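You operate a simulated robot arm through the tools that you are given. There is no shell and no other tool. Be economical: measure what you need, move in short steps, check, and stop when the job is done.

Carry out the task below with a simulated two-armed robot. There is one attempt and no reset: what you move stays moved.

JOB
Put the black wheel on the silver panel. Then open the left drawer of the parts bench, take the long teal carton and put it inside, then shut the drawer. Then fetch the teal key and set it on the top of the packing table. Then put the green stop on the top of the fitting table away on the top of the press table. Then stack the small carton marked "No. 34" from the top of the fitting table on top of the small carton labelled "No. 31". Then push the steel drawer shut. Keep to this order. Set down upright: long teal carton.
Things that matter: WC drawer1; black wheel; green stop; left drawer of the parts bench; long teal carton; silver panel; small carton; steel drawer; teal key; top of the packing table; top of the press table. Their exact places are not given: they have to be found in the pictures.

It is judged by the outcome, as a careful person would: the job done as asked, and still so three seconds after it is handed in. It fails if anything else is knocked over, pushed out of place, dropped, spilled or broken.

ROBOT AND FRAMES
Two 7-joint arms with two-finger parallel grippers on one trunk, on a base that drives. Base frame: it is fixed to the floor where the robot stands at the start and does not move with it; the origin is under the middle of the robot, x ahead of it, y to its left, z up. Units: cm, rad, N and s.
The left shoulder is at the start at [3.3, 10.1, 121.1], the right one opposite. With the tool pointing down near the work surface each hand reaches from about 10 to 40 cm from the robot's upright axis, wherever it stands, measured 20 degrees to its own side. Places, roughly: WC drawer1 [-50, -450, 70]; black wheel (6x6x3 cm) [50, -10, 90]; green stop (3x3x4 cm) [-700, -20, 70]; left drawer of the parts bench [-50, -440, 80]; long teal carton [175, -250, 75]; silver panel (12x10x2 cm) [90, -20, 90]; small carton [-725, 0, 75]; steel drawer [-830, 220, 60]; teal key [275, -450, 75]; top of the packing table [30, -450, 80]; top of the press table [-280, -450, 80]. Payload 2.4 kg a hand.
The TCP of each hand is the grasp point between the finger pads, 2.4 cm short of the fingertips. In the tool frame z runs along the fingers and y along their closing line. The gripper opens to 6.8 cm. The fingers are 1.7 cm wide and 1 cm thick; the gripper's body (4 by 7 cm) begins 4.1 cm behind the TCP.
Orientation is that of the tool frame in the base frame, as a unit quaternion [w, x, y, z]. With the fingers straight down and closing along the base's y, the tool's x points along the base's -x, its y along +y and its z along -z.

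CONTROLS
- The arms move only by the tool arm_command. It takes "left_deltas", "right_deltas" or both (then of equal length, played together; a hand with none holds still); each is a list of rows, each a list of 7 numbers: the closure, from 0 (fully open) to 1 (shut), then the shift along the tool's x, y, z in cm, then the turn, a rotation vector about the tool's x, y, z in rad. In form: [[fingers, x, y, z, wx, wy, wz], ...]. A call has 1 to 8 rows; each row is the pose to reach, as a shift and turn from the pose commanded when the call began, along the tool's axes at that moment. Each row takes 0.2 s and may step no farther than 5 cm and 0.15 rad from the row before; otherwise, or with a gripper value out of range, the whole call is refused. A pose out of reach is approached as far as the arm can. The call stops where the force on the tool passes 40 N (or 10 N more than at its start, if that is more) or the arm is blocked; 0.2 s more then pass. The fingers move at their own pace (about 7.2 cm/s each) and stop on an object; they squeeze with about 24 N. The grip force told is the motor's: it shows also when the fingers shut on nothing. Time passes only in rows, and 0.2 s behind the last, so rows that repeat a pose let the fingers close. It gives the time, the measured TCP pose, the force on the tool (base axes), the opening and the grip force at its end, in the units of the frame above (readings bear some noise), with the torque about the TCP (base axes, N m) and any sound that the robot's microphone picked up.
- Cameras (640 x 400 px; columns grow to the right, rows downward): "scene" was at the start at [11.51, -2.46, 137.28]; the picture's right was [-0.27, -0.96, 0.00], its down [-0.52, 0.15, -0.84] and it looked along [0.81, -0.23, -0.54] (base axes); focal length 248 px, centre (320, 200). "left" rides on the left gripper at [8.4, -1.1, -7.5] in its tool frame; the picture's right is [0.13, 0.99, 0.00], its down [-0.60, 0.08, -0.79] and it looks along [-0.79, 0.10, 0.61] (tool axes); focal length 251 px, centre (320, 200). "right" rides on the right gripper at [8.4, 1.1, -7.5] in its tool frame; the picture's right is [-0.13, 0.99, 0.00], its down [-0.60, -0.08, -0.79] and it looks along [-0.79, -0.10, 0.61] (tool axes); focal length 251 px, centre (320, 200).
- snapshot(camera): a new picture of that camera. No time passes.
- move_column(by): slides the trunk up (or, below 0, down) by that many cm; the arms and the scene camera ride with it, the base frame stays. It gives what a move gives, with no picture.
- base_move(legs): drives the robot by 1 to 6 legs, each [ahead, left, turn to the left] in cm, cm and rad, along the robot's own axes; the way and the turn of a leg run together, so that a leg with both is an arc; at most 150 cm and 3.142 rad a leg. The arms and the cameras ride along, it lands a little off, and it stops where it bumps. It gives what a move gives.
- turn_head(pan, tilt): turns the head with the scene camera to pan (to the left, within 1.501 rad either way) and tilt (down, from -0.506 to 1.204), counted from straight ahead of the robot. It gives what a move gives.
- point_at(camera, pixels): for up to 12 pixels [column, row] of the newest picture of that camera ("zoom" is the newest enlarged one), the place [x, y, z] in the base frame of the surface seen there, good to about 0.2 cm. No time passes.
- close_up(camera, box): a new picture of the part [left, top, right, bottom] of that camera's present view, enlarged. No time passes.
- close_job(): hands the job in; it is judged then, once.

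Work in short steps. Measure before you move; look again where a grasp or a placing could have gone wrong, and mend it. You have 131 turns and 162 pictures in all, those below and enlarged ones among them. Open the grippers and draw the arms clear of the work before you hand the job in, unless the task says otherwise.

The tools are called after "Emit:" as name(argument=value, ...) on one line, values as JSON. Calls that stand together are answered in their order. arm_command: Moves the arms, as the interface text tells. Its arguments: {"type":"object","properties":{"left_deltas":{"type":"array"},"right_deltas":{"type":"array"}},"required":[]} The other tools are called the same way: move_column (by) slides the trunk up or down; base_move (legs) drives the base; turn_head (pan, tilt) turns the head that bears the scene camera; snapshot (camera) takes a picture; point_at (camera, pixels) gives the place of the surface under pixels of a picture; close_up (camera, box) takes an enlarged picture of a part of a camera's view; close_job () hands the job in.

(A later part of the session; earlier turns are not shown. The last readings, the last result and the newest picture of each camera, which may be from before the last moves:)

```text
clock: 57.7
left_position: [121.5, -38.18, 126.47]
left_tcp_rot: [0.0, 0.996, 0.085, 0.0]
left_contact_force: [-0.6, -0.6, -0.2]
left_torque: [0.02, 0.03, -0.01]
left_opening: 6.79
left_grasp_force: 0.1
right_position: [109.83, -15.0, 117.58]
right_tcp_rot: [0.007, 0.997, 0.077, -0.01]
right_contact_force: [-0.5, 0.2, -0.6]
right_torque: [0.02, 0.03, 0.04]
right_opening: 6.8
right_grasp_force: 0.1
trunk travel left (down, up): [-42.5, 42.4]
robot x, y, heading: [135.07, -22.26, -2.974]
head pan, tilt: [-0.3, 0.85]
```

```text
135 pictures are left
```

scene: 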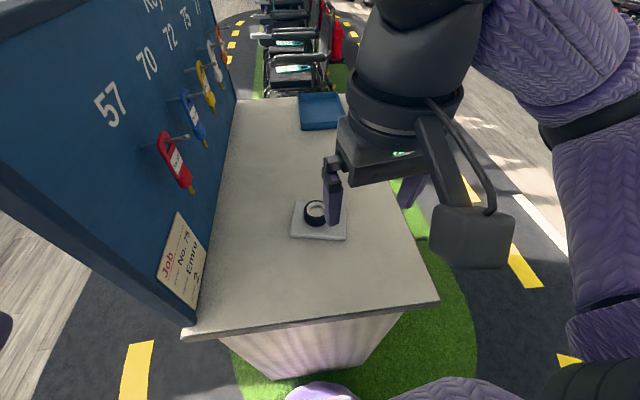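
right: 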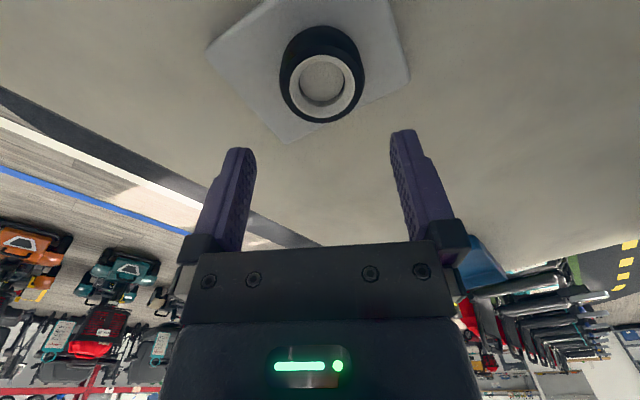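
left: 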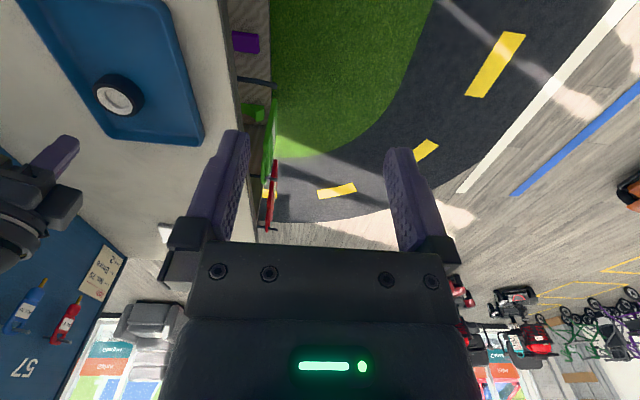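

Wheel is on the panel. I straighten heading and slide toward −y between the table and the ramp, then turn to face the carton area.

Emit:
base_move(legs=[[0, 0, -0.168], [0, 105, 0], [0, 0, 1.57]])

Emit:
turn_head(pan=0, tilt=0.45)

Emit:
snapshot(camera="scene")

```text
clock: 60.7
left_position: [119.36, -63.25, 126.33]
left_tcp_rot: [0.001, 1.0, 0.003, -0.002]
left_contact_force: [-0.2, 0.0, 0.3]
left_torque: [0.01, -0.01, 0.0]
left_opening: 6.8
left_grasp_force: 0.0
right_position: [111.61, -37.67, 117.59]
right_tcp_rot: [-0.003, 1.0, -0.016, -0.011]
right_contact_force: [5.1, 17.2, -0.8]
right_torque: [-1.36, 0.34, -0.1]
right_opening: 6.78
right_grasp_force: 0.1
trunk travel left (down, up): [-42.5, 42.4]
robot x, y, heading: [135.55, -50.06, -3.138]
head pan, tilt: [-0.3, 0.85]
stopped in leg 2: the force on the tool passed its limit at 200 N (the readings are from after the stop); the commanded pose is now the measured one
```

```text
clock: 61.5
left_position: [119.34, -63.33, 126.39]
left_tcp_rot: [0.001, 1.0, 0.002, -0.001]
left_contact_force: [0.9, -0.5, 0.0]
left_torque: [0.0, -0.03, 0.02]
left_opening: 6.79
left_grasp_force: 0.0
right_position: [111.52, -37.66, 117.56]
right_tcp_rot: [-0.002, 1.0, -0.015, -0.011]
right_contact_force: [4.7, 20.7, -1.1]
right_torque: [-1.69, 0.41, -0.16]
right_opening: 6.79
right_grasp_force: 0.1
trunk travel left (down, up): [-42.5, 42.4]
robot x, y, heading: [135.16, -50.41, -3.14]
head pan, tilt: [0.0, 0.45]
```

```text
134 pictures are left
```

scene: 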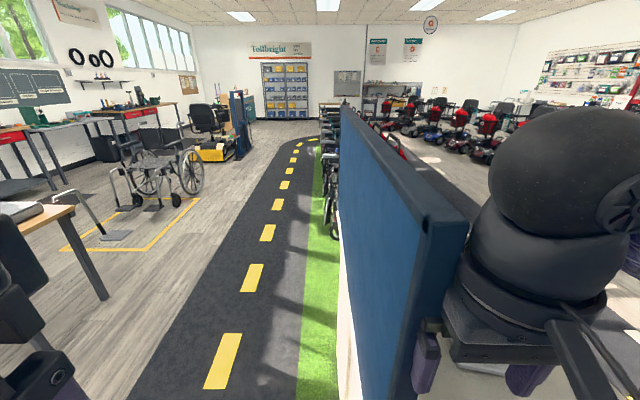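

The right hand touched the board edge. I slide back right 5 cm and pull both hands in before continuing.

Emit:
base_move(legs=[[0, -5, 0]])

Emit:
arm_command(right_deltas=[[0, 2, 0, -2, 0, 0, 0], [0, 5, 0, -4, 0, 0, 0], [0, 8, 0, -6, 0, 0, 0], [0, 11, 0, -8, 0, 0, 0]])

Emit:
snapshot(camera="scene")

```text
clock: 62.5
left_position: [119.29, -58.46, 126.26]
left_tcp_rot: [0.001, 1.0, 0.003, 0.0]
left_contact_force: [0.0, -0.3, -0.2]
left_torque: [-0.01, 0.02, 0.01]
left_opening: 6.78
left_grasp_force: 0.1
right_position: [111.38, -32.95, 117.59]
right_tcp_rot: [-0.002, 1.0, -0.014, -0.011]
right_contact_force: [0.0, 0.2, 0.7]
right_torque: [-0.01, -0.02, 0.02]
right_opening: 6.81
right_grasp_force: 0.1
trunk travel left (down, up): [-42.5, 42.4]
robot x, y, heading: [135.23, -45.34, -3.138]
head pan, tilt: [0.0, 0.45]
```

```text
clock: 63.5
left_position: [119.23, -58.73, 126.36]
left_tcp_rot: [0.0, 1.0, 0.004, -0.001]
left_contact_force: [-0.8, 0.9, 0.6]
left_torque: [0.02, -0.04, -0.02]
left_opening: 6.79
left_grasp_force: 0.0
right_position: [122.86, -33.64, 125.37]
right_tcp_rot: [-0.004, 1.0, -0.014, -0.011]
right_contact_force: [0.3, 0.7, 0.0]
right_torque: [-0.03, 0.02, -0.01]
right_opening: 6.78
right_grasp_force: 0.1
trunk travel left (down, up): [-42.5, 42.4]
robot x, y, heading: [135.6, -45.09, -3.139]
head pan, tilt: [0.0, 0.45]
```

```text
133 pictures are left
```

scene: 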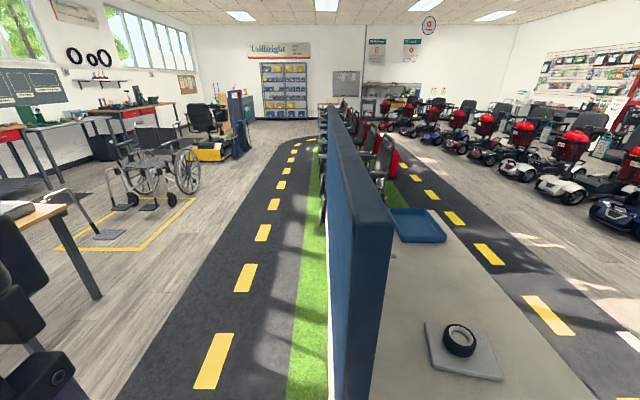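

Board undisturbed, wheel still on the panel. I measure the floor obstacles: bench corner (65,208), leg (97,295), wheelchair (120,205), and continue.

Emit:
point_at(camera="scene", pixels=[[97, 295], [60, 208], [120, 205], [100, 238], [210, 300], [30, 180], [45, 185], [190, 180], [345, 130], [15, 130], [210, 155]])

Emit:
base_move(legs=[[0, 75, 0], [0, 0, 1.57]])

Emit:
snapshot(camera="scene")

```text
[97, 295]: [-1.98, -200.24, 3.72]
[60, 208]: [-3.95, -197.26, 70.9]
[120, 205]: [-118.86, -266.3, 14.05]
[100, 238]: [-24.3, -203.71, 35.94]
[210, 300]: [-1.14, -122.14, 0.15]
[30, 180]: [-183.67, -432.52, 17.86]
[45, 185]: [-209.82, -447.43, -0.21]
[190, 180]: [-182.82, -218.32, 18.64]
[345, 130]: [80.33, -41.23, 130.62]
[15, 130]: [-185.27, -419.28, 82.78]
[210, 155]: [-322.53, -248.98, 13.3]
```

```text
clock: 71.3
left_position: [148.86, -135.91, 126.45]
left_tcp_rot: [0.0, 0.709, 0.705, -0.001]
left_contact_force: [-0.6, -0.2, 0.2]
left_torque: [-0.01, -0.01, -0.01]
left_opening: 6.79
left_grasp_force: 0.1
right_position: [123.91, -132.28, 125.27]
right_tcp_rot: [0.006, 0.721, 0.693, -0.011]
right_contact_force: [0.5, 0.1, 0.0]
right_torque: [-0.02, 0.02, 0.02]
right_opening: 6.79
right_grasp_force: 0.0
trunk travel left (down, up): [-42.5, 42.4]
robot x, y, heading: [135.62, -119.11, -1.581]
head pan, tilt: [0.0, 0.45]
```

```text
132 pictures are left
```

scene: 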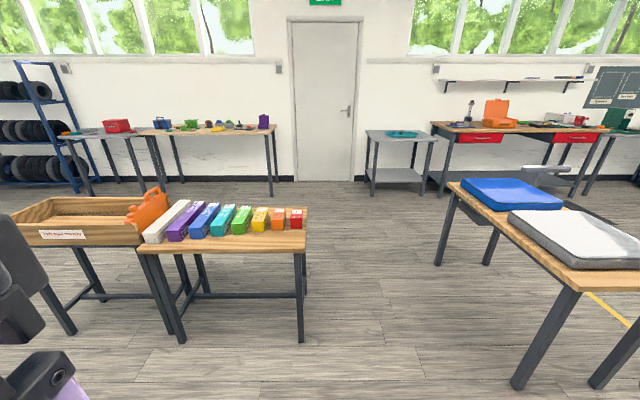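

The view shows cartons at (150–300,220), a bench with two red drawers at right (480,138), a small table (400,135) and a bench at (210,130). I take close-ups to identify things.

Emit:
close_up(camera="scene", box=[130, 180, 320, 300])

Emit:
close_up(camera="scene", box=[60, 90, 300, 200])

Emit:
close_up(camera="scene", box=[350, 80, 640, 210])

Emit:
point_at(camera="scene", pixels=[[222, 212], [212, 236], [242, 215], [145, 245], [300, 245], [382, 178], [440, 180], [480, 138], [402, 133], [305, 338], [520, 385], [450, 184]])

```text
3.33 times, centred on (225, 240) of scene
```

zoom: 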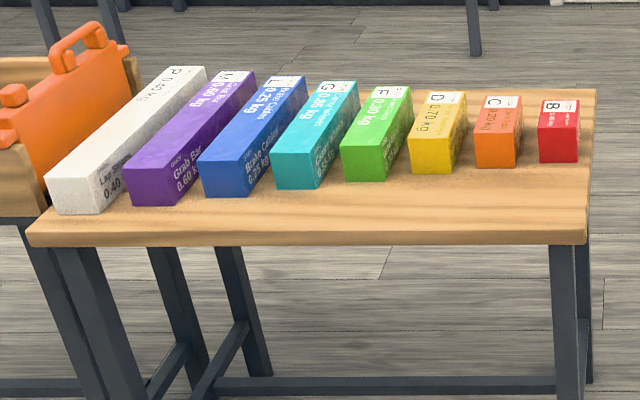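

```text
2.67 times, centred on (180, 145) of scene
```

zoom: 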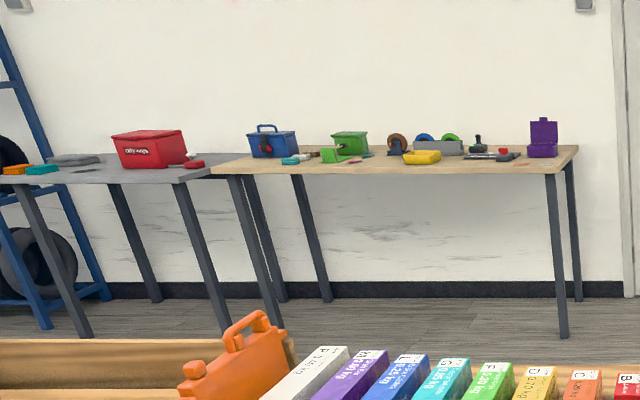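

```text
2.21 times, centred on (495, 145) of scene
```

zoom: 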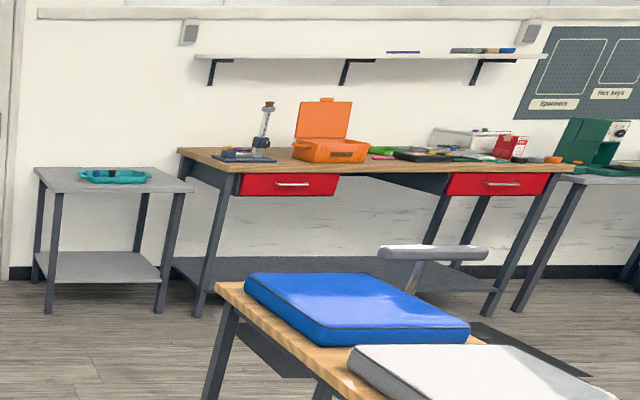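

```text
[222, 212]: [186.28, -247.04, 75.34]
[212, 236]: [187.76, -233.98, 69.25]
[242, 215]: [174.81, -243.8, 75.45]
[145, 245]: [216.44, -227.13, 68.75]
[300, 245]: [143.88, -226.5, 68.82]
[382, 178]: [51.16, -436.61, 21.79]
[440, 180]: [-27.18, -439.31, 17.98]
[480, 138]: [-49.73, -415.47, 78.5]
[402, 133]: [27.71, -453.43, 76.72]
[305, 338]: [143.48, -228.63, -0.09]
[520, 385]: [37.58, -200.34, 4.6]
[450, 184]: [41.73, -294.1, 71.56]
```

Layout is clear: the long teal carton is at about (186,-245,75), the drawer front at (-50,-415,78). I drive through the gap between the tables (x≈92) and then in front of the parts bench.

Emit:
base_move(legs=[[0, -43, 0.01], [150, 0, 0], [72, 0, 0]])

Emit:
turn_head(pan=-0.9, tilt=0.5)

Emit:
snapshot(camera="scene")

```text
clock: 84.6
left_position: [110.77, -359.76, 126.33]
left_tcp_rot: [0.0, 0.697, 0.717, 0.0]
left_contact_force: [-0.1, -0.6, 0.1]
left_torque: [0.0, 0.01, 0.0]
left_opening: 6.8
left_grasp_force: 0.0
right_position: [85.74, -356.88, 125.22]
right_tcp_rot: [0.005, 0.709, 0.705, -0.011]
right_contact_force: [0.3, 0.2, 0.9]
right_torque: [-0.01, -0.03, -0.03]
right_opening: 6.83
right_grasp_force: 0.1
trunk travel left (down, up): [-42.5, 42.4]
robot x, y, heading: [97.0, -343.62, -1.547]
head pan, tilt: [0.0, 0.45]
```

```text
clock: 85.8
left_position: [110.74, -359.79, 126.42]
left_tcp_rot: [0.001, 0.698, 0.716, 0.001]
left_contact_force: [-0.3, 0.5, -0.1]
left_torque: [0.01, -0.03, 0.0]
left_opening: 6.82
left_grasp_force: 0.1
right_position: [85.72, -356.82, 125.28]
right_tcp_rot: [0.006, 0.71, 0.704, -0.01]
right_contact_force: [0.4, 0.1, -0.3]
right_torque: [0.01, -0.02, -0.01]
right_opening: 6.78
right_grasp_force: 0.0
trunk travel left (down, up): [-42.5, 42.4]
robot x, y, heading: [96.98, -343.75, -1.548]
head pan, tilt: [-0.901, 0.499]
```

```text
128 pictures are left
```

scene: 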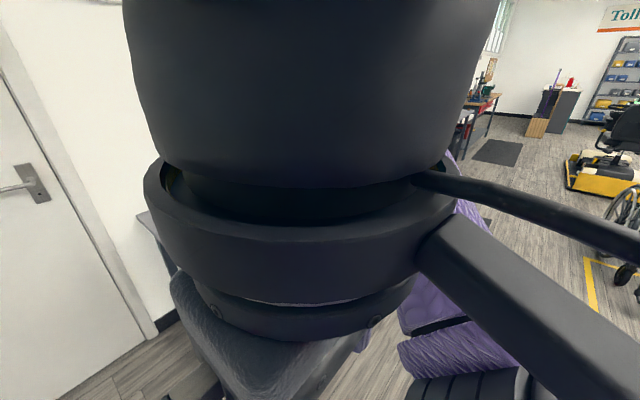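

The hand blocks the view; I strafe right to stand in front of the left drawer (x≈-40) and look there.

Emit:
base_move(legs=[[0, 0, -0.024], [0, -135, 0]])

Emit:
turn_head(pan=0, tilt=0.7)

Emit:
snapshot(camera="scene")

```text
clock: 92.9
left_position: [-26.7, -357.38, 126.34]
left_tcp_rot: [0.0, 0.724, 0.689, 0.0]
left_contact_force: [-0.4, 0.2, -0.4]
left_torque: [-0.03, -0.04, 0.0]
left_opening: 6.79
left_grasp_force: 0.0
right_position: [-51.51, -352.58, 125.12]
right_tcp_rot: [0.005, 0.736, 0.677, -0.011]
right_contact_force: [-0.4, 0.4, 0.0]
right_torque: [-0.01, -0.02, -0.03]
right_opening: 6.82
right_grasp_force: 0.2
trunk travel left (down, up): [-42.5, 42.4]
robot x, y, heading: [-39.08, -340.24, -1.622]
head pan, tilt: [-0.901, 0.499]
```

```text
clock: 94.1
left_position: [-26.69, -357.45, 126.43]
left_tcp_rot: [0.001, 0.724, 0.69, 0.0]
left_contact_force: [0.1, 0.2, 0.7]
left_torque: [0.03, 0.03, -0.01]
left_opening: 6.81
left_grasp_force: 0.1
right_position: [-51.52, -352.62, 125.23]
right_tcp_rot: [0.006, 0.736, 0.677, -0.011]
right_contact_force: [-0.7, 0.2, 0.0]
right_torque: [0.01, 0.02, -0.03]
right_opening: 6.81
right_grasp_force: 0.0
trunk travel left (down, up): [-42.5, 42.4]
robot x, y, heading: [-39.08, -340.48, -1.621]
head pan, tilt: [0.0, 0.7]
```

```text
127 pictures are left
```

scene: 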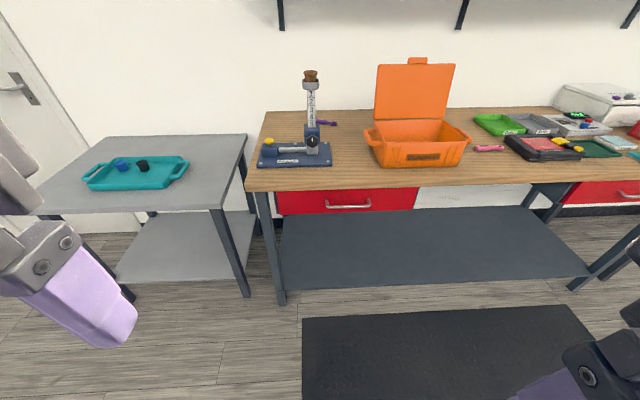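

Drawer handle visible at (348,206). I zoom and measure.

Emit:
close_up(camera="scene", box=[250, 160, 440, 230])

Emit:
point_at(camera="scene", pixels=[[348, 206], [328, 206], [369, 206], [279, 190], [418, 187], [414, 207], [280, 213], [350, 190], [255, 190], [240, 292], [200, 175]])

```text
3.37 times, centred on (345, 195) of scene
```

zoom: 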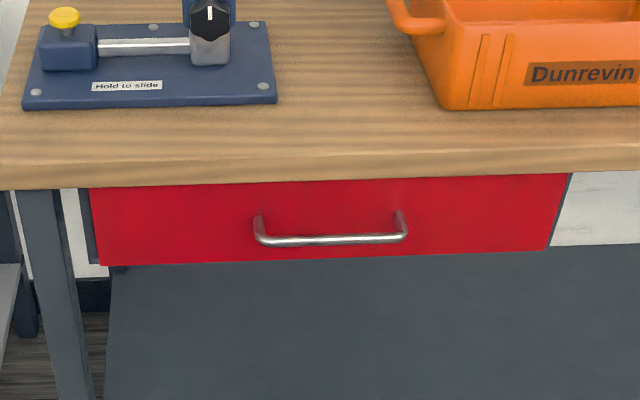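

```text
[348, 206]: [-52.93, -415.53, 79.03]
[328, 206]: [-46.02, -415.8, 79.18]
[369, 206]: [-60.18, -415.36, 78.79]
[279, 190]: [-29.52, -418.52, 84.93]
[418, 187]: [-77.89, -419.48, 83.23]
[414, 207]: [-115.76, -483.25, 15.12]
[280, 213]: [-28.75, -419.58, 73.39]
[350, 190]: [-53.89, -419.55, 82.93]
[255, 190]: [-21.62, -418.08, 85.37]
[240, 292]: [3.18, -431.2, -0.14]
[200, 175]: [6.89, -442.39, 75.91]
```

Handle bar at y≈-415.5, z≈79, x −46…−60, about 4 cm clear of the front (y −419.5). I plan to hook it from above with closed, tilted right fingers and pull by driving back. First check the floor mat height.

Emit:
point_at(camera="scene", pixels=[[400, 350], [305, 320], [303, 380], [300, 250], [255, 168], [250, 330]])

Emit:
base_move(legs=[[0, 0, 0.05], [20, 0, 0]])

Emit:
move_column(by=-12)

```text
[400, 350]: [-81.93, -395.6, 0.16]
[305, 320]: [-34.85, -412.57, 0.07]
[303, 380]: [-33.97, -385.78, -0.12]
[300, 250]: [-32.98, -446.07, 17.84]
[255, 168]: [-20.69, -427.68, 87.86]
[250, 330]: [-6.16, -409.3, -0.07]
```

```text
clock: 96.1
left_position: [-25.89, -376.06, 126.28]
left_tcp_rot: [0.0, 0.706, 0.708, 0.0]
left_contact_force: [0.4, -0.7, 0.3]
left_torque: [0.01, -0.01, 0.01]
left_opening: 6.79
left_grasp_force: 0.0
right_position: [-50.91, -372.53, 125.23]
right_tcp_rot: [0.005, 0.719, 0.695, -0.01]
right_contact_force: [0.3, 0.1, 0.5]
right_torque: [-0.01, 0.04, -0.01]
right_opening: 6.82
right_grasp_force: 0.1
trunk travel left (down, up): [-42.5, 42.4]
robot x, y, heading: [-39.16, -359.79, -1.569]
head pan, tilt: [0.0, 0.7]
```

```text
clock: 97.6
left_position: [-25.95, -375.91, 114.36]
left_tcp_rot: [0.001, 0.706, 0.708, -0.001]
left_contact_force: [0.5, -0.1, 1.2]
left_torque: [0.0, -0.02, 0.0]
left_opening: 6.76
left_grasp_force: 0.1
right_position: [-50.94, -372.35, 113.25]
right_tcp_rot: [0.005, 0.718, 0.696, -0.01]
right_contact_force: [0.6, 0.9, 0.4]
right_torque: [-0.01, -0.02, -0.03]
right_opening: 6.82
right_grasp_force: 0.1
trunk travel left (down, up): [-30.5, 54.4]
robot x, y, heading: [-38.89, -359.79, -1.569]
head pan, tilt: [0.0, 0.7]
```

Mat is flush. I drive 15 cm closer, then extend the right hand with closed fingers, tilted 0.6 rad forward, to just in front of and above the bar.

Emit:
base_move(legs=[[15, 0, 0]])

Emit:
arm_command(right_deltas=[[1, -3, -0.3, 3, 0, -0.08, 0], [1, -6, -0.6, 6, 0, -0.16, 0], [1, -9, -0.9, 9, 0, -0.24, 0], [1, -12, -1.2, 12, 0, -0.32, 0], [1, -15, -1.5, 15, 0, -0.4, 0], [1, -18, -1.8, 18, 0, -0.48, 0], [1, -21, -2, 21, 0, -0.56, 0], [1, -24, -2, 24, 0, -0.6, 0]])

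Emit:
snapshot(camera="scene")

Emit:
snapshot(camera="right")

```text
clock: 99.0
left_position: [-25.89, -391.2, 114.27]
left_tcp_rot: [0.001, 0.707, 0.707, 0.0]
left_contact_force: [0.1, 0.6, -0.3]
left_torque: [-0.01, 0.0, 0.01]
left_opening: 6.82
left_grasp_force: 0.0
right_position: [-50.87, -387.54, 113.27]
right_tcp_rot: [0.004, 0.719, 0.695, -0.01]
right_contact_force: [-0.3, -0.1, 0.6]
right_torque: [0.0, 0.01, 0.04]
right_opening: 6.78
right_grasp_force: 0.1
trunk travel left (down, up): [-30.5, 54.4]
robot x, y, heading: [-39.38, -374.73, -1.577]
head pan, tilt: [0.0, 0.7]
```

```text
clock: 100.8
left_position: [-25.97, -391.14, 114.3]
left_tcp_rot: [0.0, 0.707, 0.707, 0.0]
left_contact_force: [0.0, -0.3, -0.8]
left_torque: [-0.02, 0.04, 0.01]
left_opening: 6.81
left_grasp_force: 0.0
right_position: [-54.21, -411.68, 89.83]
right_tcp_rot: [0.21, 0.684, 0.663, -0.222]
right_contact_force: [-0.1, -0.1, 0.4]
right_torque: [0.0, -0.02, 0.0]
right_opening: 0.0
right_grasp_force: 23.6
right hand out of reach, approached as far as the arm can: row 2, 3, 4, 5, 6
trunk travel left (down, up): [-30.5, 54.4]
robot x, y, heading: [-39.16, -374.61, -1.572]
head pan, tilt: [0.0, 0.7]
```

```text
125 pictures are left
```

scene: 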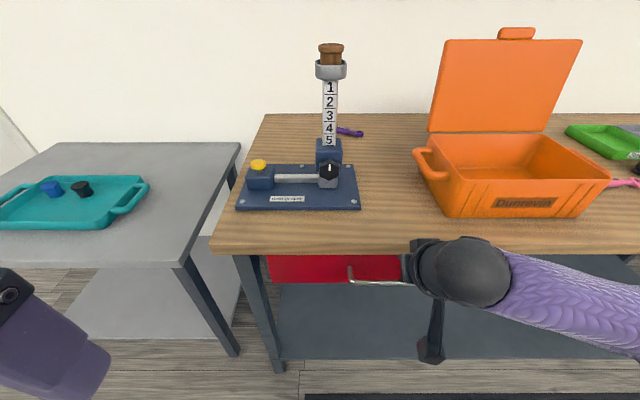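

```text
124 pictures are left
```

right: 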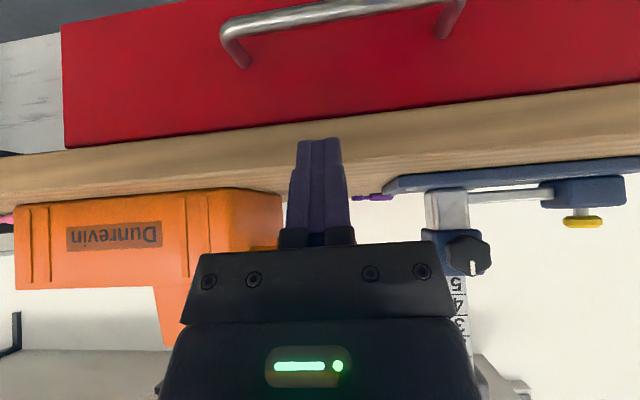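

I measure bar, drawer front and tabletop edge from the hand camera.

Emit:
point_at(camera="right", pixels=[[320, 14], [320, 20], [320, 8], [240, 60], [320, 60], [320, 110], [320, 117], [330, 130], [280, 22]])

```text
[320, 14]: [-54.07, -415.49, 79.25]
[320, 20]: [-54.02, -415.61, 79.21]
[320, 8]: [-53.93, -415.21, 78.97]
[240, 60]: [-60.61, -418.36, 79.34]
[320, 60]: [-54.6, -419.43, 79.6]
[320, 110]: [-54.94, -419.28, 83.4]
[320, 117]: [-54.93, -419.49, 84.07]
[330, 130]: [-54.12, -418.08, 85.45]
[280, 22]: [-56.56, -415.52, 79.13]
```

Bar spans y −415.2…−416.2, gap to −419.4, tabletop underside z≈84.8. I go down in front, forward over the bar below the tabletop lip, then down behind the bar.

Emit:
arm_command(right_deltas=[[1, 1.9, 0, 3.4, 0, 0, 0], [1, 3.69, 0, 6.72, 0, 0, 0], [1, 3.69, 0, 6.72, 0, 0, 0], [1, 1.9, 0, 8, 0, 0, 0], [1, 0.11, 0, 9.28, 0, 0, 0], [1, 0.11, 0, 9.28, 0, 0, 0], [1, 1.45, 0, 11.15, 0, 0, 0], [1, 1.45, 0, 11.15, 0, 0, 0]])

Emit:
snapshot(camera="right")

```text
clock: 102.6
left_position: [-25.89, -391.09, 114.33]
left_tcp_rot: [0.001, 0.707, 0.707, -0.001]
left_contact_force: [0.2, 0.2, 0.1]
left_torque: [0.02, 0.0, -0.05]
left_opening: 6.79
left_grasp_force: 0.1
right_position: [-54.22, -417.19, 79.93]
right_tcp_rot: [0.21, 0.684, 0.662, -0.223]
right_contact_force: [0.1, 0.6, -0.6]
right_torque: [-0.02, -0.02, 0.02]
right_opening: 0.0
right_grasp_force: 23.4
trunk travel left (down, up): [-30.5, 54.4]
robot x, y, heading: [-39.37, -374.17, -1.572]
head pan, tilt: [0.0, 0.7]
```

```text
123 pictures are left
```

right: 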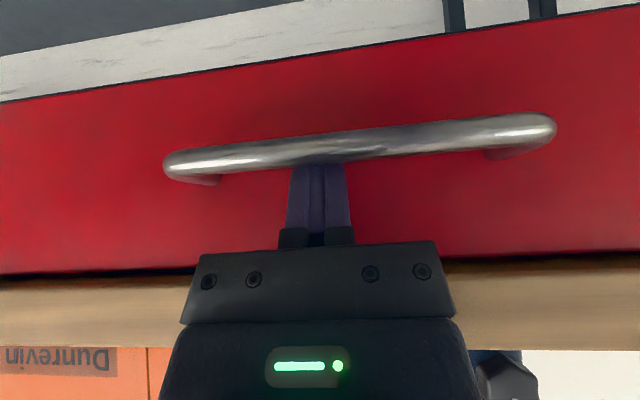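

Fingers are behind the bar. I pull by driving back, in two legs.

Emit:
base_move(legs=[[-15, 0, 0]])

Emit:
snapshot(camera="scene")

```text
clock: 104.0
left_position: [-25.9, -375.89, 114.29]
left_tcp_rot: [-0.001, 0.707, 0.708, 0.0]
left_contact_force: [-0.3, 0.2, -0.5]
left_torque: [-0.03, 0.0, 0.03]
left_opening: 6.8
left_grasp_force: 0.0
right_position: [-54.16, -402.04, 79.96]
right_tcp_rot: [0.21, 0.683, 0.663, -0.222]
right_contact_force: [-0.9, 0.7, 0.5]
right_torque: [-0.03, 0.0, 0.01]
right_opening: 0.0
right_grasp_force: 23.2
trunk travel left (down, up): [-30.5, 54.4]
robot x, y, heading: [-39.07, -359.34, -1.567]
head pan, tilt: [0.0, 0.7]
```

```text
122 pictures are left
```

scene: 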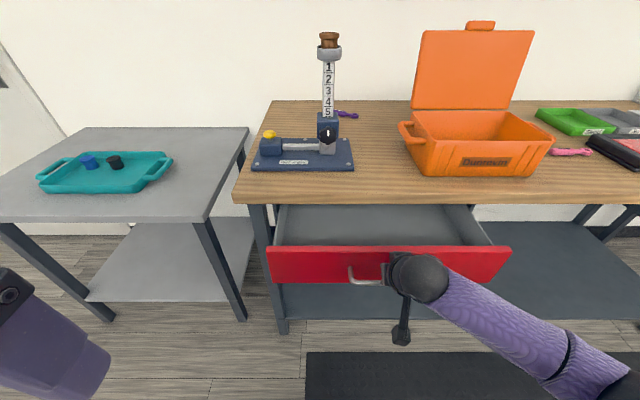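

The drawer is opening and empty. I pull another 13 cm.

Emit:
base_move(legs=[[-13, 0, 0]])

Emit:
snapshot(camera="scene")

```text
clock: 105.2
left_position: [-25.97, -363.08, 114.35]
left_tcp_rot: [0.0, 0.706, 0.708, 0.0]
left_contact_force: [0.3, -0.2, -0.5]
left_torque: [-0.03, 0.01, -0.01]
left_opening: 6.8
left_grasp_force: 0.1
right_position: [-54.05, -389.18, 80.0]
right_tcp_rot: [0.211, 0.684, 0.662, -0.222]
right_contact_force: [-0.2, 0.4, 0.1]
right_torque: [-0.01, 0.01, 0.0]
right_opening: 0.01
right_grasp_force: 23.7
trunk travel left (down, up): [-30.5, 54.4]
robot x, y, heading: [-38.97, -346.9, -1.576]
head pan, tilt: [0.0, 0.7]
```

```text
121 pictures are left
```

scene: 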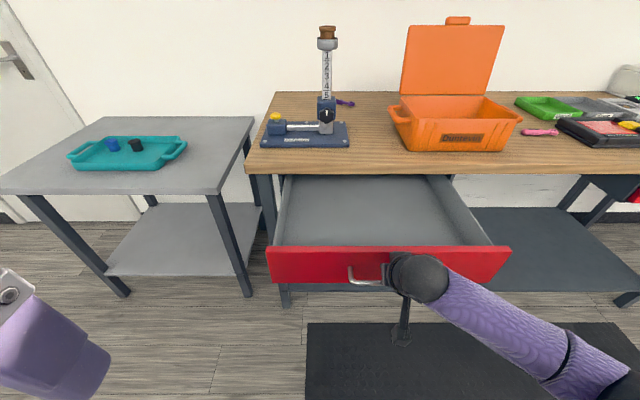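

Drawer is open about 28 cm. I unhook (up, then back) and measure the drawer interior.

Emit:
point_at(camera="scene", pixels=[[340, 230], [440, 230], [280, 245], [490, 245], [380, 195], [300, 185], [430, 185], [350, 248], [276, 200], [385, 238], [247, 175]])

Emit:
arm_command(right_deltas=[[1, -1.46, 0, -2.04, 0, 0, 0], [1, -1.75, 0, -2.45, 0, 0, 0], [1, 0, 0, -4.5, 0, 0, 0], [1, 0, 0, -8.5, 0, 0, 0], [1, 0, 0, -12.5, 0, 0, 0], [1, 0, 0, -16.5, 0, 0, 0], [1, 0, 0, -20.5, 0, 0.1, 0], [1, 0, 0, -24.5, 0, 0.2, 0]])

Emit:
snapshot(camera="scene")

```text
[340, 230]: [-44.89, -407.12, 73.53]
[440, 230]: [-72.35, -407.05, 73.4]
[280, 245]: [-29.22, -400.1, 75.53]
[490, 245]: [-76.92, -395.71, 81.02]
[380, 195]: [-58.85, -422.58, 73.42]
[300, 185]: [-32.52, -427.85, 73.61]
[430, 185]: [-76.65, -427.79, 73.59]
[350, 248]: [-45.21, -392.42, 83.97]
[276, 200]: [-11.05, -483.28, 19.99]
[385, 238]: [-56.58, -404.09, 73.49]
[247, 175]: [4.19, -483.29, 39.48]
```

```text
clock: 107.0
left_position: [-25.88, -363.09, 114.23]
left_tcp_rot: [0.0, 0.707, 0.707, 0.0]
left_contact_force: [0.5, 0.2, 0.5]
left_torque: [-0.03, 0.0, 0.0]
left_opening: 6.81
left_grasp_force: 0.2
right_position: [-53.14, -376.3, 100.68]
right_tcp_rot: [0.142, 0.704, 0.679, -0.153]
right_contact_force: [0.3, -0.5, -0.2]
right_torque: [-0.01, 0.04, -0.02]
right_opening: 0.0
right_grasp_force: 23.4
right hand out of reach, approached as far as the arm can: row 6, 7, 8
trunk travel left (down, up): [-30.5, 54.4]
robot x, y, heading: [-38.96, -346.6, -1.573]
head pan, tilt: [0.0, 0.7]
```

```text
120 pictures are left
```

scene: 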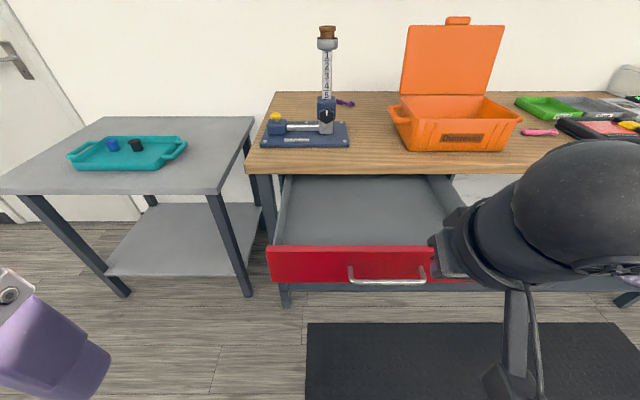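

Interior floor z≈73.5, x −31…−76, open y −393…−418. Now I drive east along y≈−347 toward the carton table's south side and turn to face it.

Emit:
arm_command(right_deltas=[[0.5, 2, 0, -3, 0, 0.12, 0], [0, 5, 0, -6, 0, 0.25, 0], [0, 8, 0, -8, 0, 0.38, 0], [0, 9, 0, -9, 0, 0.42, 0]])

Emit:
base_move(legs=[[0, 150, 0], [0, 73, 0], [0, 0, 1.57], [0, 0, 1.57]])

Emit:
turn_head(pan=0, tilt=0.7)

Emit:
snapshot(camera="scene")

```text
clock: 108.0
left_position: [-25.84, -363.02, 114.34]
left_tcp_rot: [0.0, 0.707, 0.707, -0.001]
left_contact_force: [-0.6, 0.2, 0.1]
left_torque: [0.01, -0.02, 0.01]
left_opening: 6.8
left_grasp_force: 0.0
right_position: [-52.61, -365.48, 105.44]
right_tcp_rot: [-0.004, 0.719, 0.695, -0.002]
right_contact_force: [0.2, 0.5, -0.9]
right_torque: [-0.02, 0.02, 0.0]
right_opening: 6.81
right_grasp_force: 0.0
right hand out of reach, approached as far as the arm can: row 2, 3, 4
trunk travel left (down, up): [-30.5, 54.4]
robot x, y, heading: [-39.43, -347.09, -1.572]
head pan, tilt: [0.0, 0.7]
```

```text
clock: 127.0
left_position: [174.48, -333.47, 114.22]
left_tcp_rot: [0.0, 0.712, -0.702, 0.0]
left_contact_force: [-0.4, -0.9, -0.5]
left_torque: [0.01, 0.01, 0.01]
left_opening: 6.79
left_grasp_force: 0.0
right_position: [201.2, -330.81, 105.55]
right_tcp_rot: [0.002, -0.7, 0.714, -0.003]
right_contact_force: [0.3, 0.7, 0.1]
right_torque: [-0.03, -0.05, 0.03]
right_opening: 6.8
right_grasp_force: 0.0
trunk travel left (down, up): [-30.5, 54.4]
robot x, y, heading: [187.91, -349.63, 1.58]
head pan, tilt: [0.0, 0.7]
```

```text
clock: 127.6
left_position: [174.44, -333.52, 114.32]
left_tcp_rot: [0.0, 0.712, -0.702, 0.0]
left_contact_force: [0.7, -0.8, -0.3]
left_torque: [-0.01, -0.01, 0.0]
left_opening: 6.8
left_grasp_force: 0.1
right_position: [201.13, -330.85, 105.55]
right_tcp_rot: [0.002, -0.699, 0.715, -0.003]
right_contact_force: [-1.1, 0.1, 0.4]
right_torque: [-0.02, 0.0, 0.02]
right_opening: 6.81
right_grasp_force: 0.1
trunk travel left (down, up): [-30.5, 54.4]
robot x, y, heading: [187.88, -349.75, 1.584]
head pan, tilt: [0.0, 0.7]
```

```text
119 pictures are left
```

scene: 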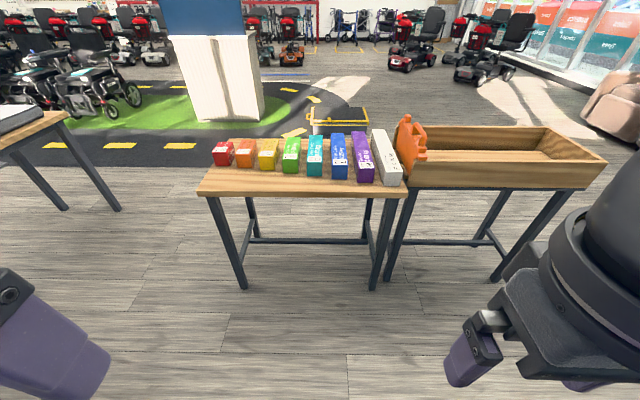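

Teal carton at (315,155). I zoom and measure it and the table edge.

Emit:
close_up(camera="scene", box=[250, 120, 410, 210])

Emit:
point_at(camera="scene", pixels=[[300, 194], [308, 176], [322, 176], [310, 137], [322, 137], [315, 157], [307, 165], [323, 165]])

```text
4.00 times, centred on (330, 165) of scene
```

zoom: 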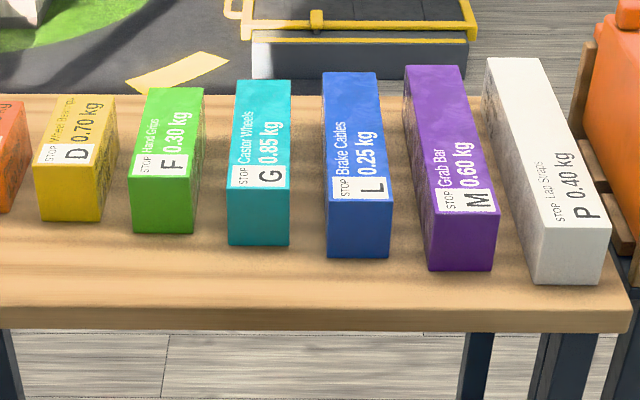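

```text
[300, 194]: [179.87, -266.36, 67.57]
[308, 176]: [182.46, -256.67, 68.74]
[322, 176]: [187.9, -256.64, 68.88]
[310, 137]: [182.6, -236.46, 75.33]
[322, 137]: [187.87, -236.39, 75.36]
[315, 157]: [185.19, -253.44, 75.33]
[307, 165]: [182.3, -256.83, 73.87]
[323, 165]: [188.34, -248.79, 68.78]
```

Carton x 182.4–188, y −256.7…−234, top z 75.35. I shift so the right hand is in line, lower the trunk 9 cm and come closer.

Emit:
move_column(by=-9)

Emit:
base_move(legs=[[0, 15, -0.01], [53, 0, 0]])

Emit:
snapshot(camera="scene")

```text
clock: 128.8
left_position: [174.51, -333.5, 105.34]
left_tcp_rot: [-0.001, 0.712, -0.702, -0.001]
left_contact_force: [-0.2, -0.6, 0.3]
left_torque: [-0.01, -0.01, -0.01]
left_opening: 6.79
left_grasp_force: 0.0
right_position: [201.17, -329.68, 95.76]
right_tcp_rot: [-0.017, -0.7, 0.714, -0.022]
right_contact_force: [0.3, 0.0, 0.1]
right_torque: [0.01, 0.0, -0.02]
right_opening: 6.79
right_grasp_force: 0.0
trunk travel left (down, up): [-21.5, 63.4]
robot x, y, heading: [187.96, -349.67, 1.586]
head pan, tilt: [0.0, 0.7]
```

```text
clock: 132.9
left_position: [159.81, -280.12, 105.42]
left_tcp_rot: [0.0, -0.705, 0.709, 0.0]
left_contact_force: [-0.5, -0.4, 0.2]
left_torque: [-0.02, 0.02, 0.0]
left_opening: 6.79
left_grasp_force: 0.0
right_position: [186.67, -276.76, 95.83]
right_tcp_rot: [-0.017, -0.693, 0.721, -0.022]
right_contact_force: [0.2, -1.0, 0.2]
right_torque: [-0.02, -0.01, 0.02]
right_opening: 6.81
right_grasp_force: 0.1
trunk travel left (down, up): [-21.5, 63.4]
robot x, y, heading: [172.98, -296.1, 1.563]
head pan, tilt: [0.0, 0.7]
```

```text
117 pictures are left
```

scene: 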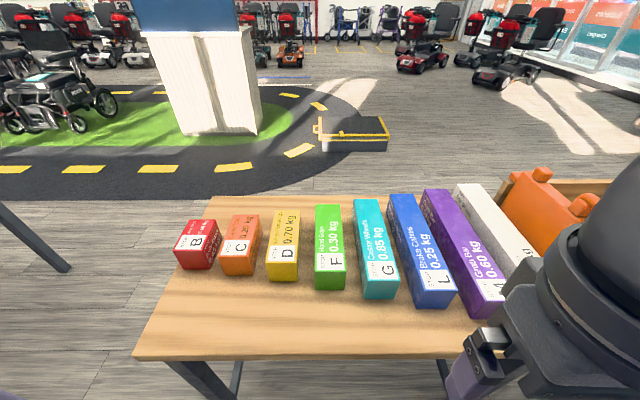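

I move 9 cm closer and bring the right hand above the carton centre (185.2,−245.3) at z≈84, then check with the hand camera.

Emit:
base_move(legs=[[9, 0, 0.008]])

Emit:
arm_command(right_deltas=[[0, -4, 0, 0, 0, 0, 0], [0, -8, 0, 0, 0, 0, 0], [0, -12, 0, 0, 0, 0, 0], [0, -16, 0, 0, 0, 0, 0], [0, -20, 0, 1, 0, 0, 0], [0, -22, 0, 5, 0, 0, 0]])

Emit:
snapshot(camera="right")

```text
clock: 134.0
left_position: [159.86, -271.51, 105.36]
left_tcp_rot: [0.001, 0.709, -0.706, -0.001]
left_contact_force: [0.3, 0.1, -0.7]
left_torque: [-0.03, 0.05, -0.01]
left_opening: 6.84
left_grasp_force: 0.0
right_position: [186.49, -267.91, 95.87]
right_tcp_rot: [-0.017, -0.696, 0.718, -0.022]
right_contact_force: [0.7, -0.9, -0.3]
right_torque: [-0.01, 0.0, 0.0]
right_opening: 6.81
right_grasp_force: 0.2
trunk travel left (down, up): [-21.5, 63.4]
robot x, y, heading: [173.38, -287.55, 1.572]
head pan, tilt: [0.0, 0.7]
```

```text
clock: 135.4
left_position: [159.79, -271.51, 105.18]
left_tcp_rot: [0.001, 0.708, -0.706, 0.0]
left_contact_force: [0.3, 0.0, -0.4]
left_torque: [-0.02, 0.0, -0.02]
left_opening: 6.78
left_grasp_force: 0.1
right_position: [186.81, -246.25, 89.49]
right_tcp_rot: [-0.016, -0.696, 0.718, -0.023]
right_contact_force: [-0.4, -1.2, 0.2]
right_torque: [0.02, -0.01, 0.01]
right_opening: 6.77
right_grasp_force: 0.0
trunk travel left (down, up): [-21.5, 63.4]
robot x, y, heading: [172.88, -288.16, 1.57]
head pan, tilt: [0.0, 0.7]
```

```text
116 pictures are left
```

right: 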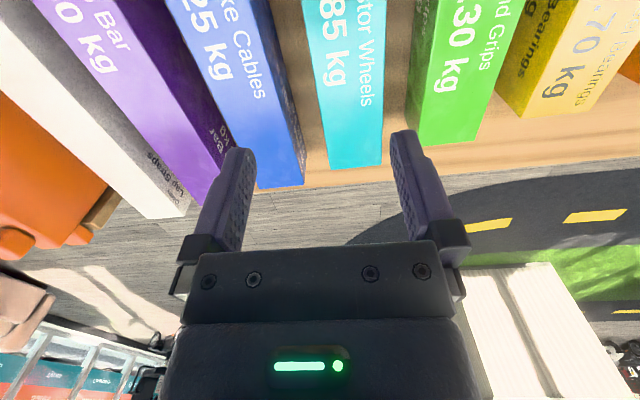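

I measure the edges of teal and its neighbours near the grasp.

Emit:
point_at(camera="right", pixels=[[321, 100], [381, 100], [330, 164], [378, 162], [415, 115], [285, 110], [318, 60], [352, 130], [290, 150]])

```text
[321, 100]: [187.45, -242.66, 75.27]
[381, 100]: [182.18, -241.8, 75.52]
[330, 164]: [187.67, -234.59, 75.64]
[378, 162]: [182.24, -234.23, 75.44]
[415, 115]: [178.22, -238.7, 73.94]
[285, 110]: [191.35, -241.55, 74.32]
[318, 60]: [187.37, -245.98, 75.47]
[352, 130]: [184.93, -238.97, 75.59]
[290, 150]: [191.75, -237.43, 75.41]
```

Carton centre x 184.95, gaps ~3.7 cm each side. I align, descend to z≈73.2 and close.

Emit:
arm_command(right_deltas=[[0, -0.8, 1, 3, 0, -0.03, -0.015], [0, -1.69, 1.89, 6, 0, -0.055, -0.03], [0, -1.69, 1.89, 9.5, 0, -0.055, -0.03], [0, -1.69, 1.89, 13, 0, -0.055, -0.03], [0, -1.69, 1.89, 16.2, 0, -0.055, -0.03], [0, -1.69, 1.89, 16.2, 0, -0.055, -0.03], [1, -1.69, 1.89, 16.2, 0, -0.055, -0.03], [1, -1.69, 1.89, 16.2, 0, -0.055, -0.03]])

Emit:
arm_command(right_deltas=[[1, 0, 0, 0, 0, 0, 0], [1, 0, 0, -1.5, 0, 0, 0], [1, 0, 0, -3, 0, 0, 0], [1, 0, 0, -5, 0, 0, 0], [1, 0, 0, -7, 0, 0, 0]])

Emit:
snapshot(camera="right")

Emit:
snapshot(camera="scene")

```text
clock: 136.4
left_position: [159.69, -271.45, 105.3]
left_tcp_rot: [0.001, 0.708, -0.706, 0.001]
left_contact_force: [0.2, 0.8, -1.2]
left_torque: [0.0, 0.0, -0.01]
left_opening: 6.81
left_grasp_force: 0.0
right_position: [185.21, -245.14, 77.57]
right_tcp_rot: [-0.001, 0.708, -0.706, -0.003]
right_contact_force: [0.1, 0.6, 0.6]
right_torque: [-0.01, 0.01, 0.02]
right_opening: 6.8
right_grasp_force: 0.0
trunk travel left (down, up): [-21.5, 63.4]
robot x, y, heading: [173.0, -287.51, 1.575]
head pan, tilt: [0.0, 0.7]
stopped in row 4 (right hand): the force on the tool passed its limit at 82 N (the readings are from after the stop); the commanded pose is now the measured one
```

```text
clock: 137.6
left_position: [159.82, -271.4, 105.22]
left_tcp_rot: [0.0, 0.708, -0.706, 0.0]
left_contact_force: [-0.9, -0.1, 0.5]
left_torque: [0.03, 0.0, -0.01]
left_opening: 6.81
left_grasp_force: 0.2
right_position: [185.23, -245.43, 84.71]
right_tcp_rot: [0.0, 0.708, -0.706, -0.002]
right_contact_force: [-0.3, 0.2, -7.7]
right_torque: [0.01, -0.01, 0.0]
right_opening: 6.0
right_grasp_force: 24.0
trunk travel left (down, up): [-21.5, 63.4]
robot x, y, heading: [173.52, -288.05, 1.571]
head pan, tilt: [0.0, 0.7]
```

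```text
115 pictures are left
```

right: 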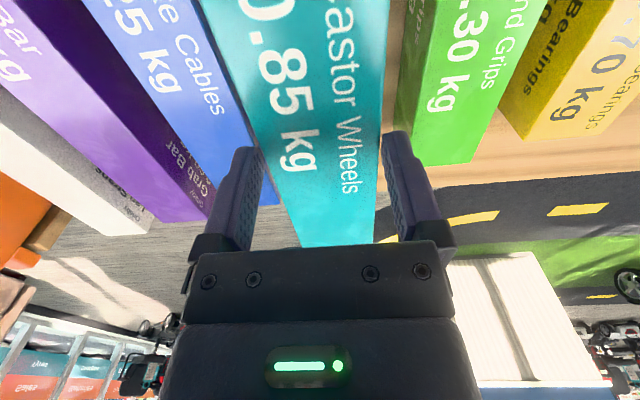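

```text
114 pictures are left
```

scene: 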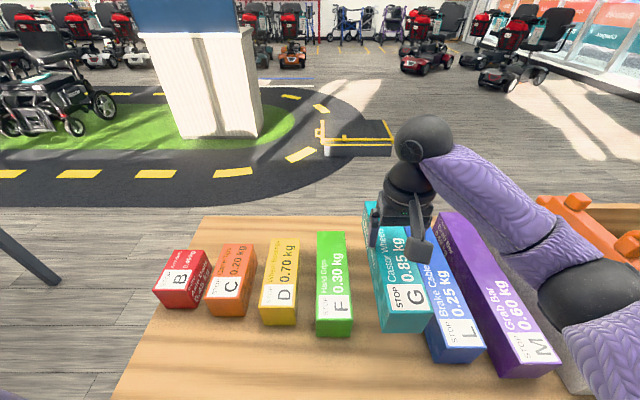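

It stopped early touching, yet the carton is lifted (opening 6.0, −7.7 N). I check how deep the grip is.

Emit:
point_at(camera="right", pixels=[[320, 100], [330, 200], [300, 60], [370, 130], [425, 130], [230, 170]])

Emit:
close_up(camera="scene", box=[350, 160, 480, 350])

```text
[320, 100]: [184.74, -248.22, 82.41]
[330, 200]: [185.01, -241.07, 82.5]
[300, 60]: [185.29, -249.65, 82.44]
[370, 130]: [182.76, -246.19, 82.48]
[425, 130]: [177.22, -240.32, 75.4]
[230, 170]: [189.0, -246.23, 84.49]
```

```text
2.11 times, centred on (415, 255) of scene
```

zoom: 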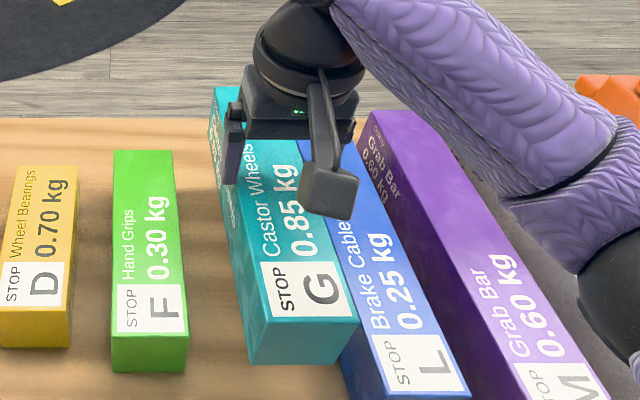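

The fingertips hold only the top 2 mm. I set it back down, open, and grip deeper now that it is centred between the fingers.

Emit:
arm_command(right_deltas=[[1, 0, 0, 3, 0, 0, 0], [1, 0, 0, 5.5, 0, 0, 0], [1, 0, 0, 6.8, 0, 0, 0], [1, 0, 0, 7.1, 0, 0, 0], [0.5, 0, 0, 7.1, 0, 0, 0], [0, 0, 0, 7.0, 0, 0, 0], [0, 0, 0, 6.5, 0, 0, 0], [0, 0, 0, 6, 0, 0, 0]])

Emit:
snapshot(camera="right")

```text
clock: 139.4
left_position: [159.8, -271.47, 105.25]
left_tcp_rot: [0.001, 0.709, -0.706, -0.001]
left_contact_force: [0.4, -0.4, 0.6]
left_torque: [0.0, 0.0, -0.04]
left_opening: 6.8
left_grasp_force: 0.0
right_position: [184.91, -245.12, 78.84]
right_tcp_rot: [-0.001, 0.708, -0.706, -0.002]
right_contact_force: [-0.4, -0.5, -0.2]
right_torque: [-0.01, 0.01, 0.01]
right_opening: 6.79
right_grasp_force: 0.1
trunk travel left (down, up): [-21.5, 63.4]
robot x, y, heading: [173.02, -287.61, 1.57]
head pan, tilt: [0.0, 0.7]
```

```text
112 pictures are left
```

right: 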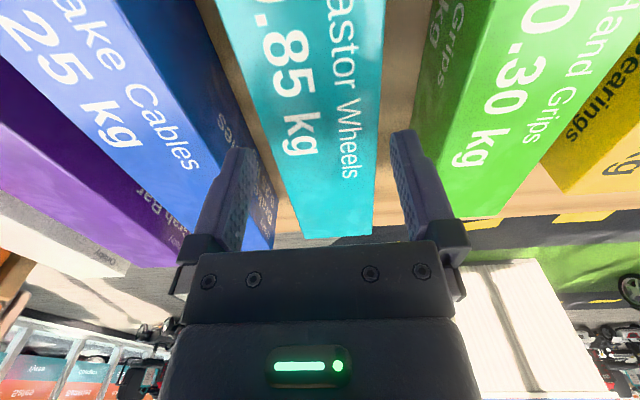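

I measure the carton's edges near the grasp line again.

Emit:
point_at(camera="right", pixels=[[268, 110], [378, 110], [285, 170], [375, 170], [372, 230], [304, 234], [250, 40], [383, 40], [264, 110], [382, 110]])

```text
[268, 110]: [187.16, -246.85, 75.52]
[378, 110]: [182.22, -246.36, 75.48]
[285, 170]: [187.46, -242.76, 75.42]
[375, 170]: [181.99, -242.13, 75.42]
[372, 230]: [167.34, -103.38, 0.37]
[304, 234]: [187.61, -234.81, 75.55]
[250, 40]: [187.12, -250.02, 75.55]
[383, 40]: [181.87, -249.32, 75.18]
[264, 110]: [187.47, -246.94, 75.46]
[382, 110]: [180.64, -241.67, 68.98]
```

Centre is x≈184.7 with a slight yaw (~0.025). I shift 0.2 cm, and descend slowly.

Emit:
arm_command(right_deltas=[[0, 0, 0.2, 1.5, 0, 0, 0.02], [0, 0, 0.2, 2.5, 0, 0, 0.02], [0, 0, 0.2, 3.5, 0, 0, 0.02], [0, 0, 0.2, 4.5, 0, 0, 0.02], [0, 0, 0.2, 5.5, 0, 0, 0.02]])

```text
clock: 140.6
left_position: [159.79, -271.47, 105.34]
left_tcp_rot: [0.001, 0.709, -0.705, 0.0]
left_contact_force: [-0.2, 0.0, -1.2]
left_torque: [0.03, 0.03, 0.01]
left_opening: 6.77
left_grasp_force: 0.0
right_position: [184.96, -245.21, 73.14]
right_tcp_rot: [0.001, -0.701, 0.713, 0.003]
right_contact_force: [-0.6, -0.3, -0.1]
right_torque: [0.04, 0.02, 0.01]
right_opening: 6.79
right_grasp_force: 0.2
trunk travel left (down, up): [-21.5, 63.4]
robot x, y, heading: [173.29, -287.68, 1.571]
head pan, tilt: [0.0, 0.7]
```

Down at z 73.1 without contact. Close and lift.

Emit:
arm_command(right_deltas=[[1, 0, 0, 0, 0, 0, 0], [1, 0, 0, 0, 0, 0, 0], [1, 0, 0, 0, 0, 0, 0], [1, 0, 0, -2, 0, 0, 0], [1, 0, 0, -5, 0, 0, 0], [1, 0, 0, -9, 0, 0, 0], [1, 0, 0, -13, 0, 0, 0]])

Emit:
snapshot(camera="right")

Emit:
snapshot(camera="scene")

```text
clock: 142.2
left_position: [159.73, -271.45, 105.26]
left_tcp_rot: [0.0, 0.708, -0.706, 0.0]
left_contact_force: [0.3, 0.1, -0.4]
left_torque: [0.03, 0.02, 0.0]
left_opening: 6.8
left_grasp_force: 0.0
right_position: [185.17, -245.18, 86.03]
right_tcp_rot: [0.001, -0.702, 0.713, 0.001]
right_contact_force: [0.7, -0.5, -8.4]
right_torque: [0.0, -0.01, 0.02]
right_opening: 6.03
right_grasp_force: 24.1
trunk travel left (down, up): [-21.5, 63.4]
robot x, y, heading: [173.34, -287.73, 1.574]
head pan, tilt: [0.0, 0.7]
```

```text
111 pictures are left
```

right: 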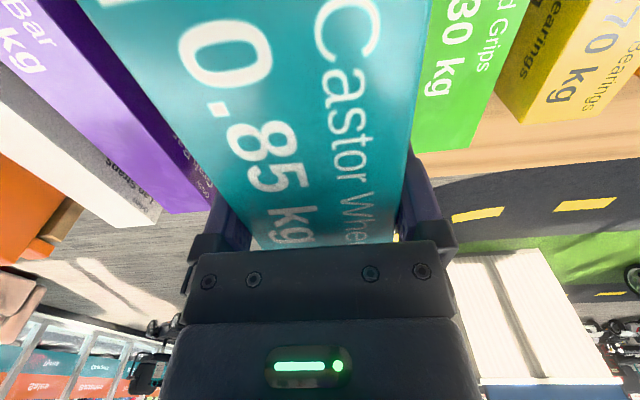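

```text
110 pictures are left
```

scene: 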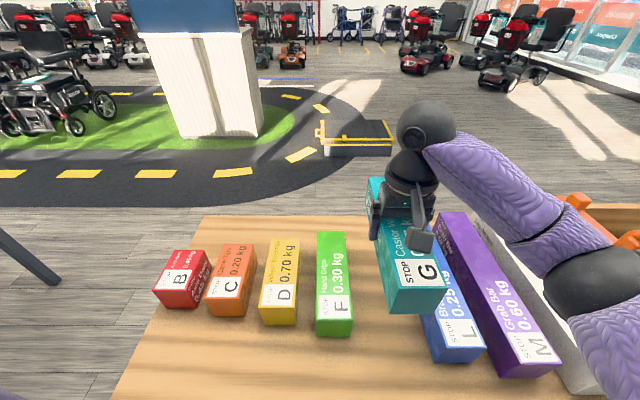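

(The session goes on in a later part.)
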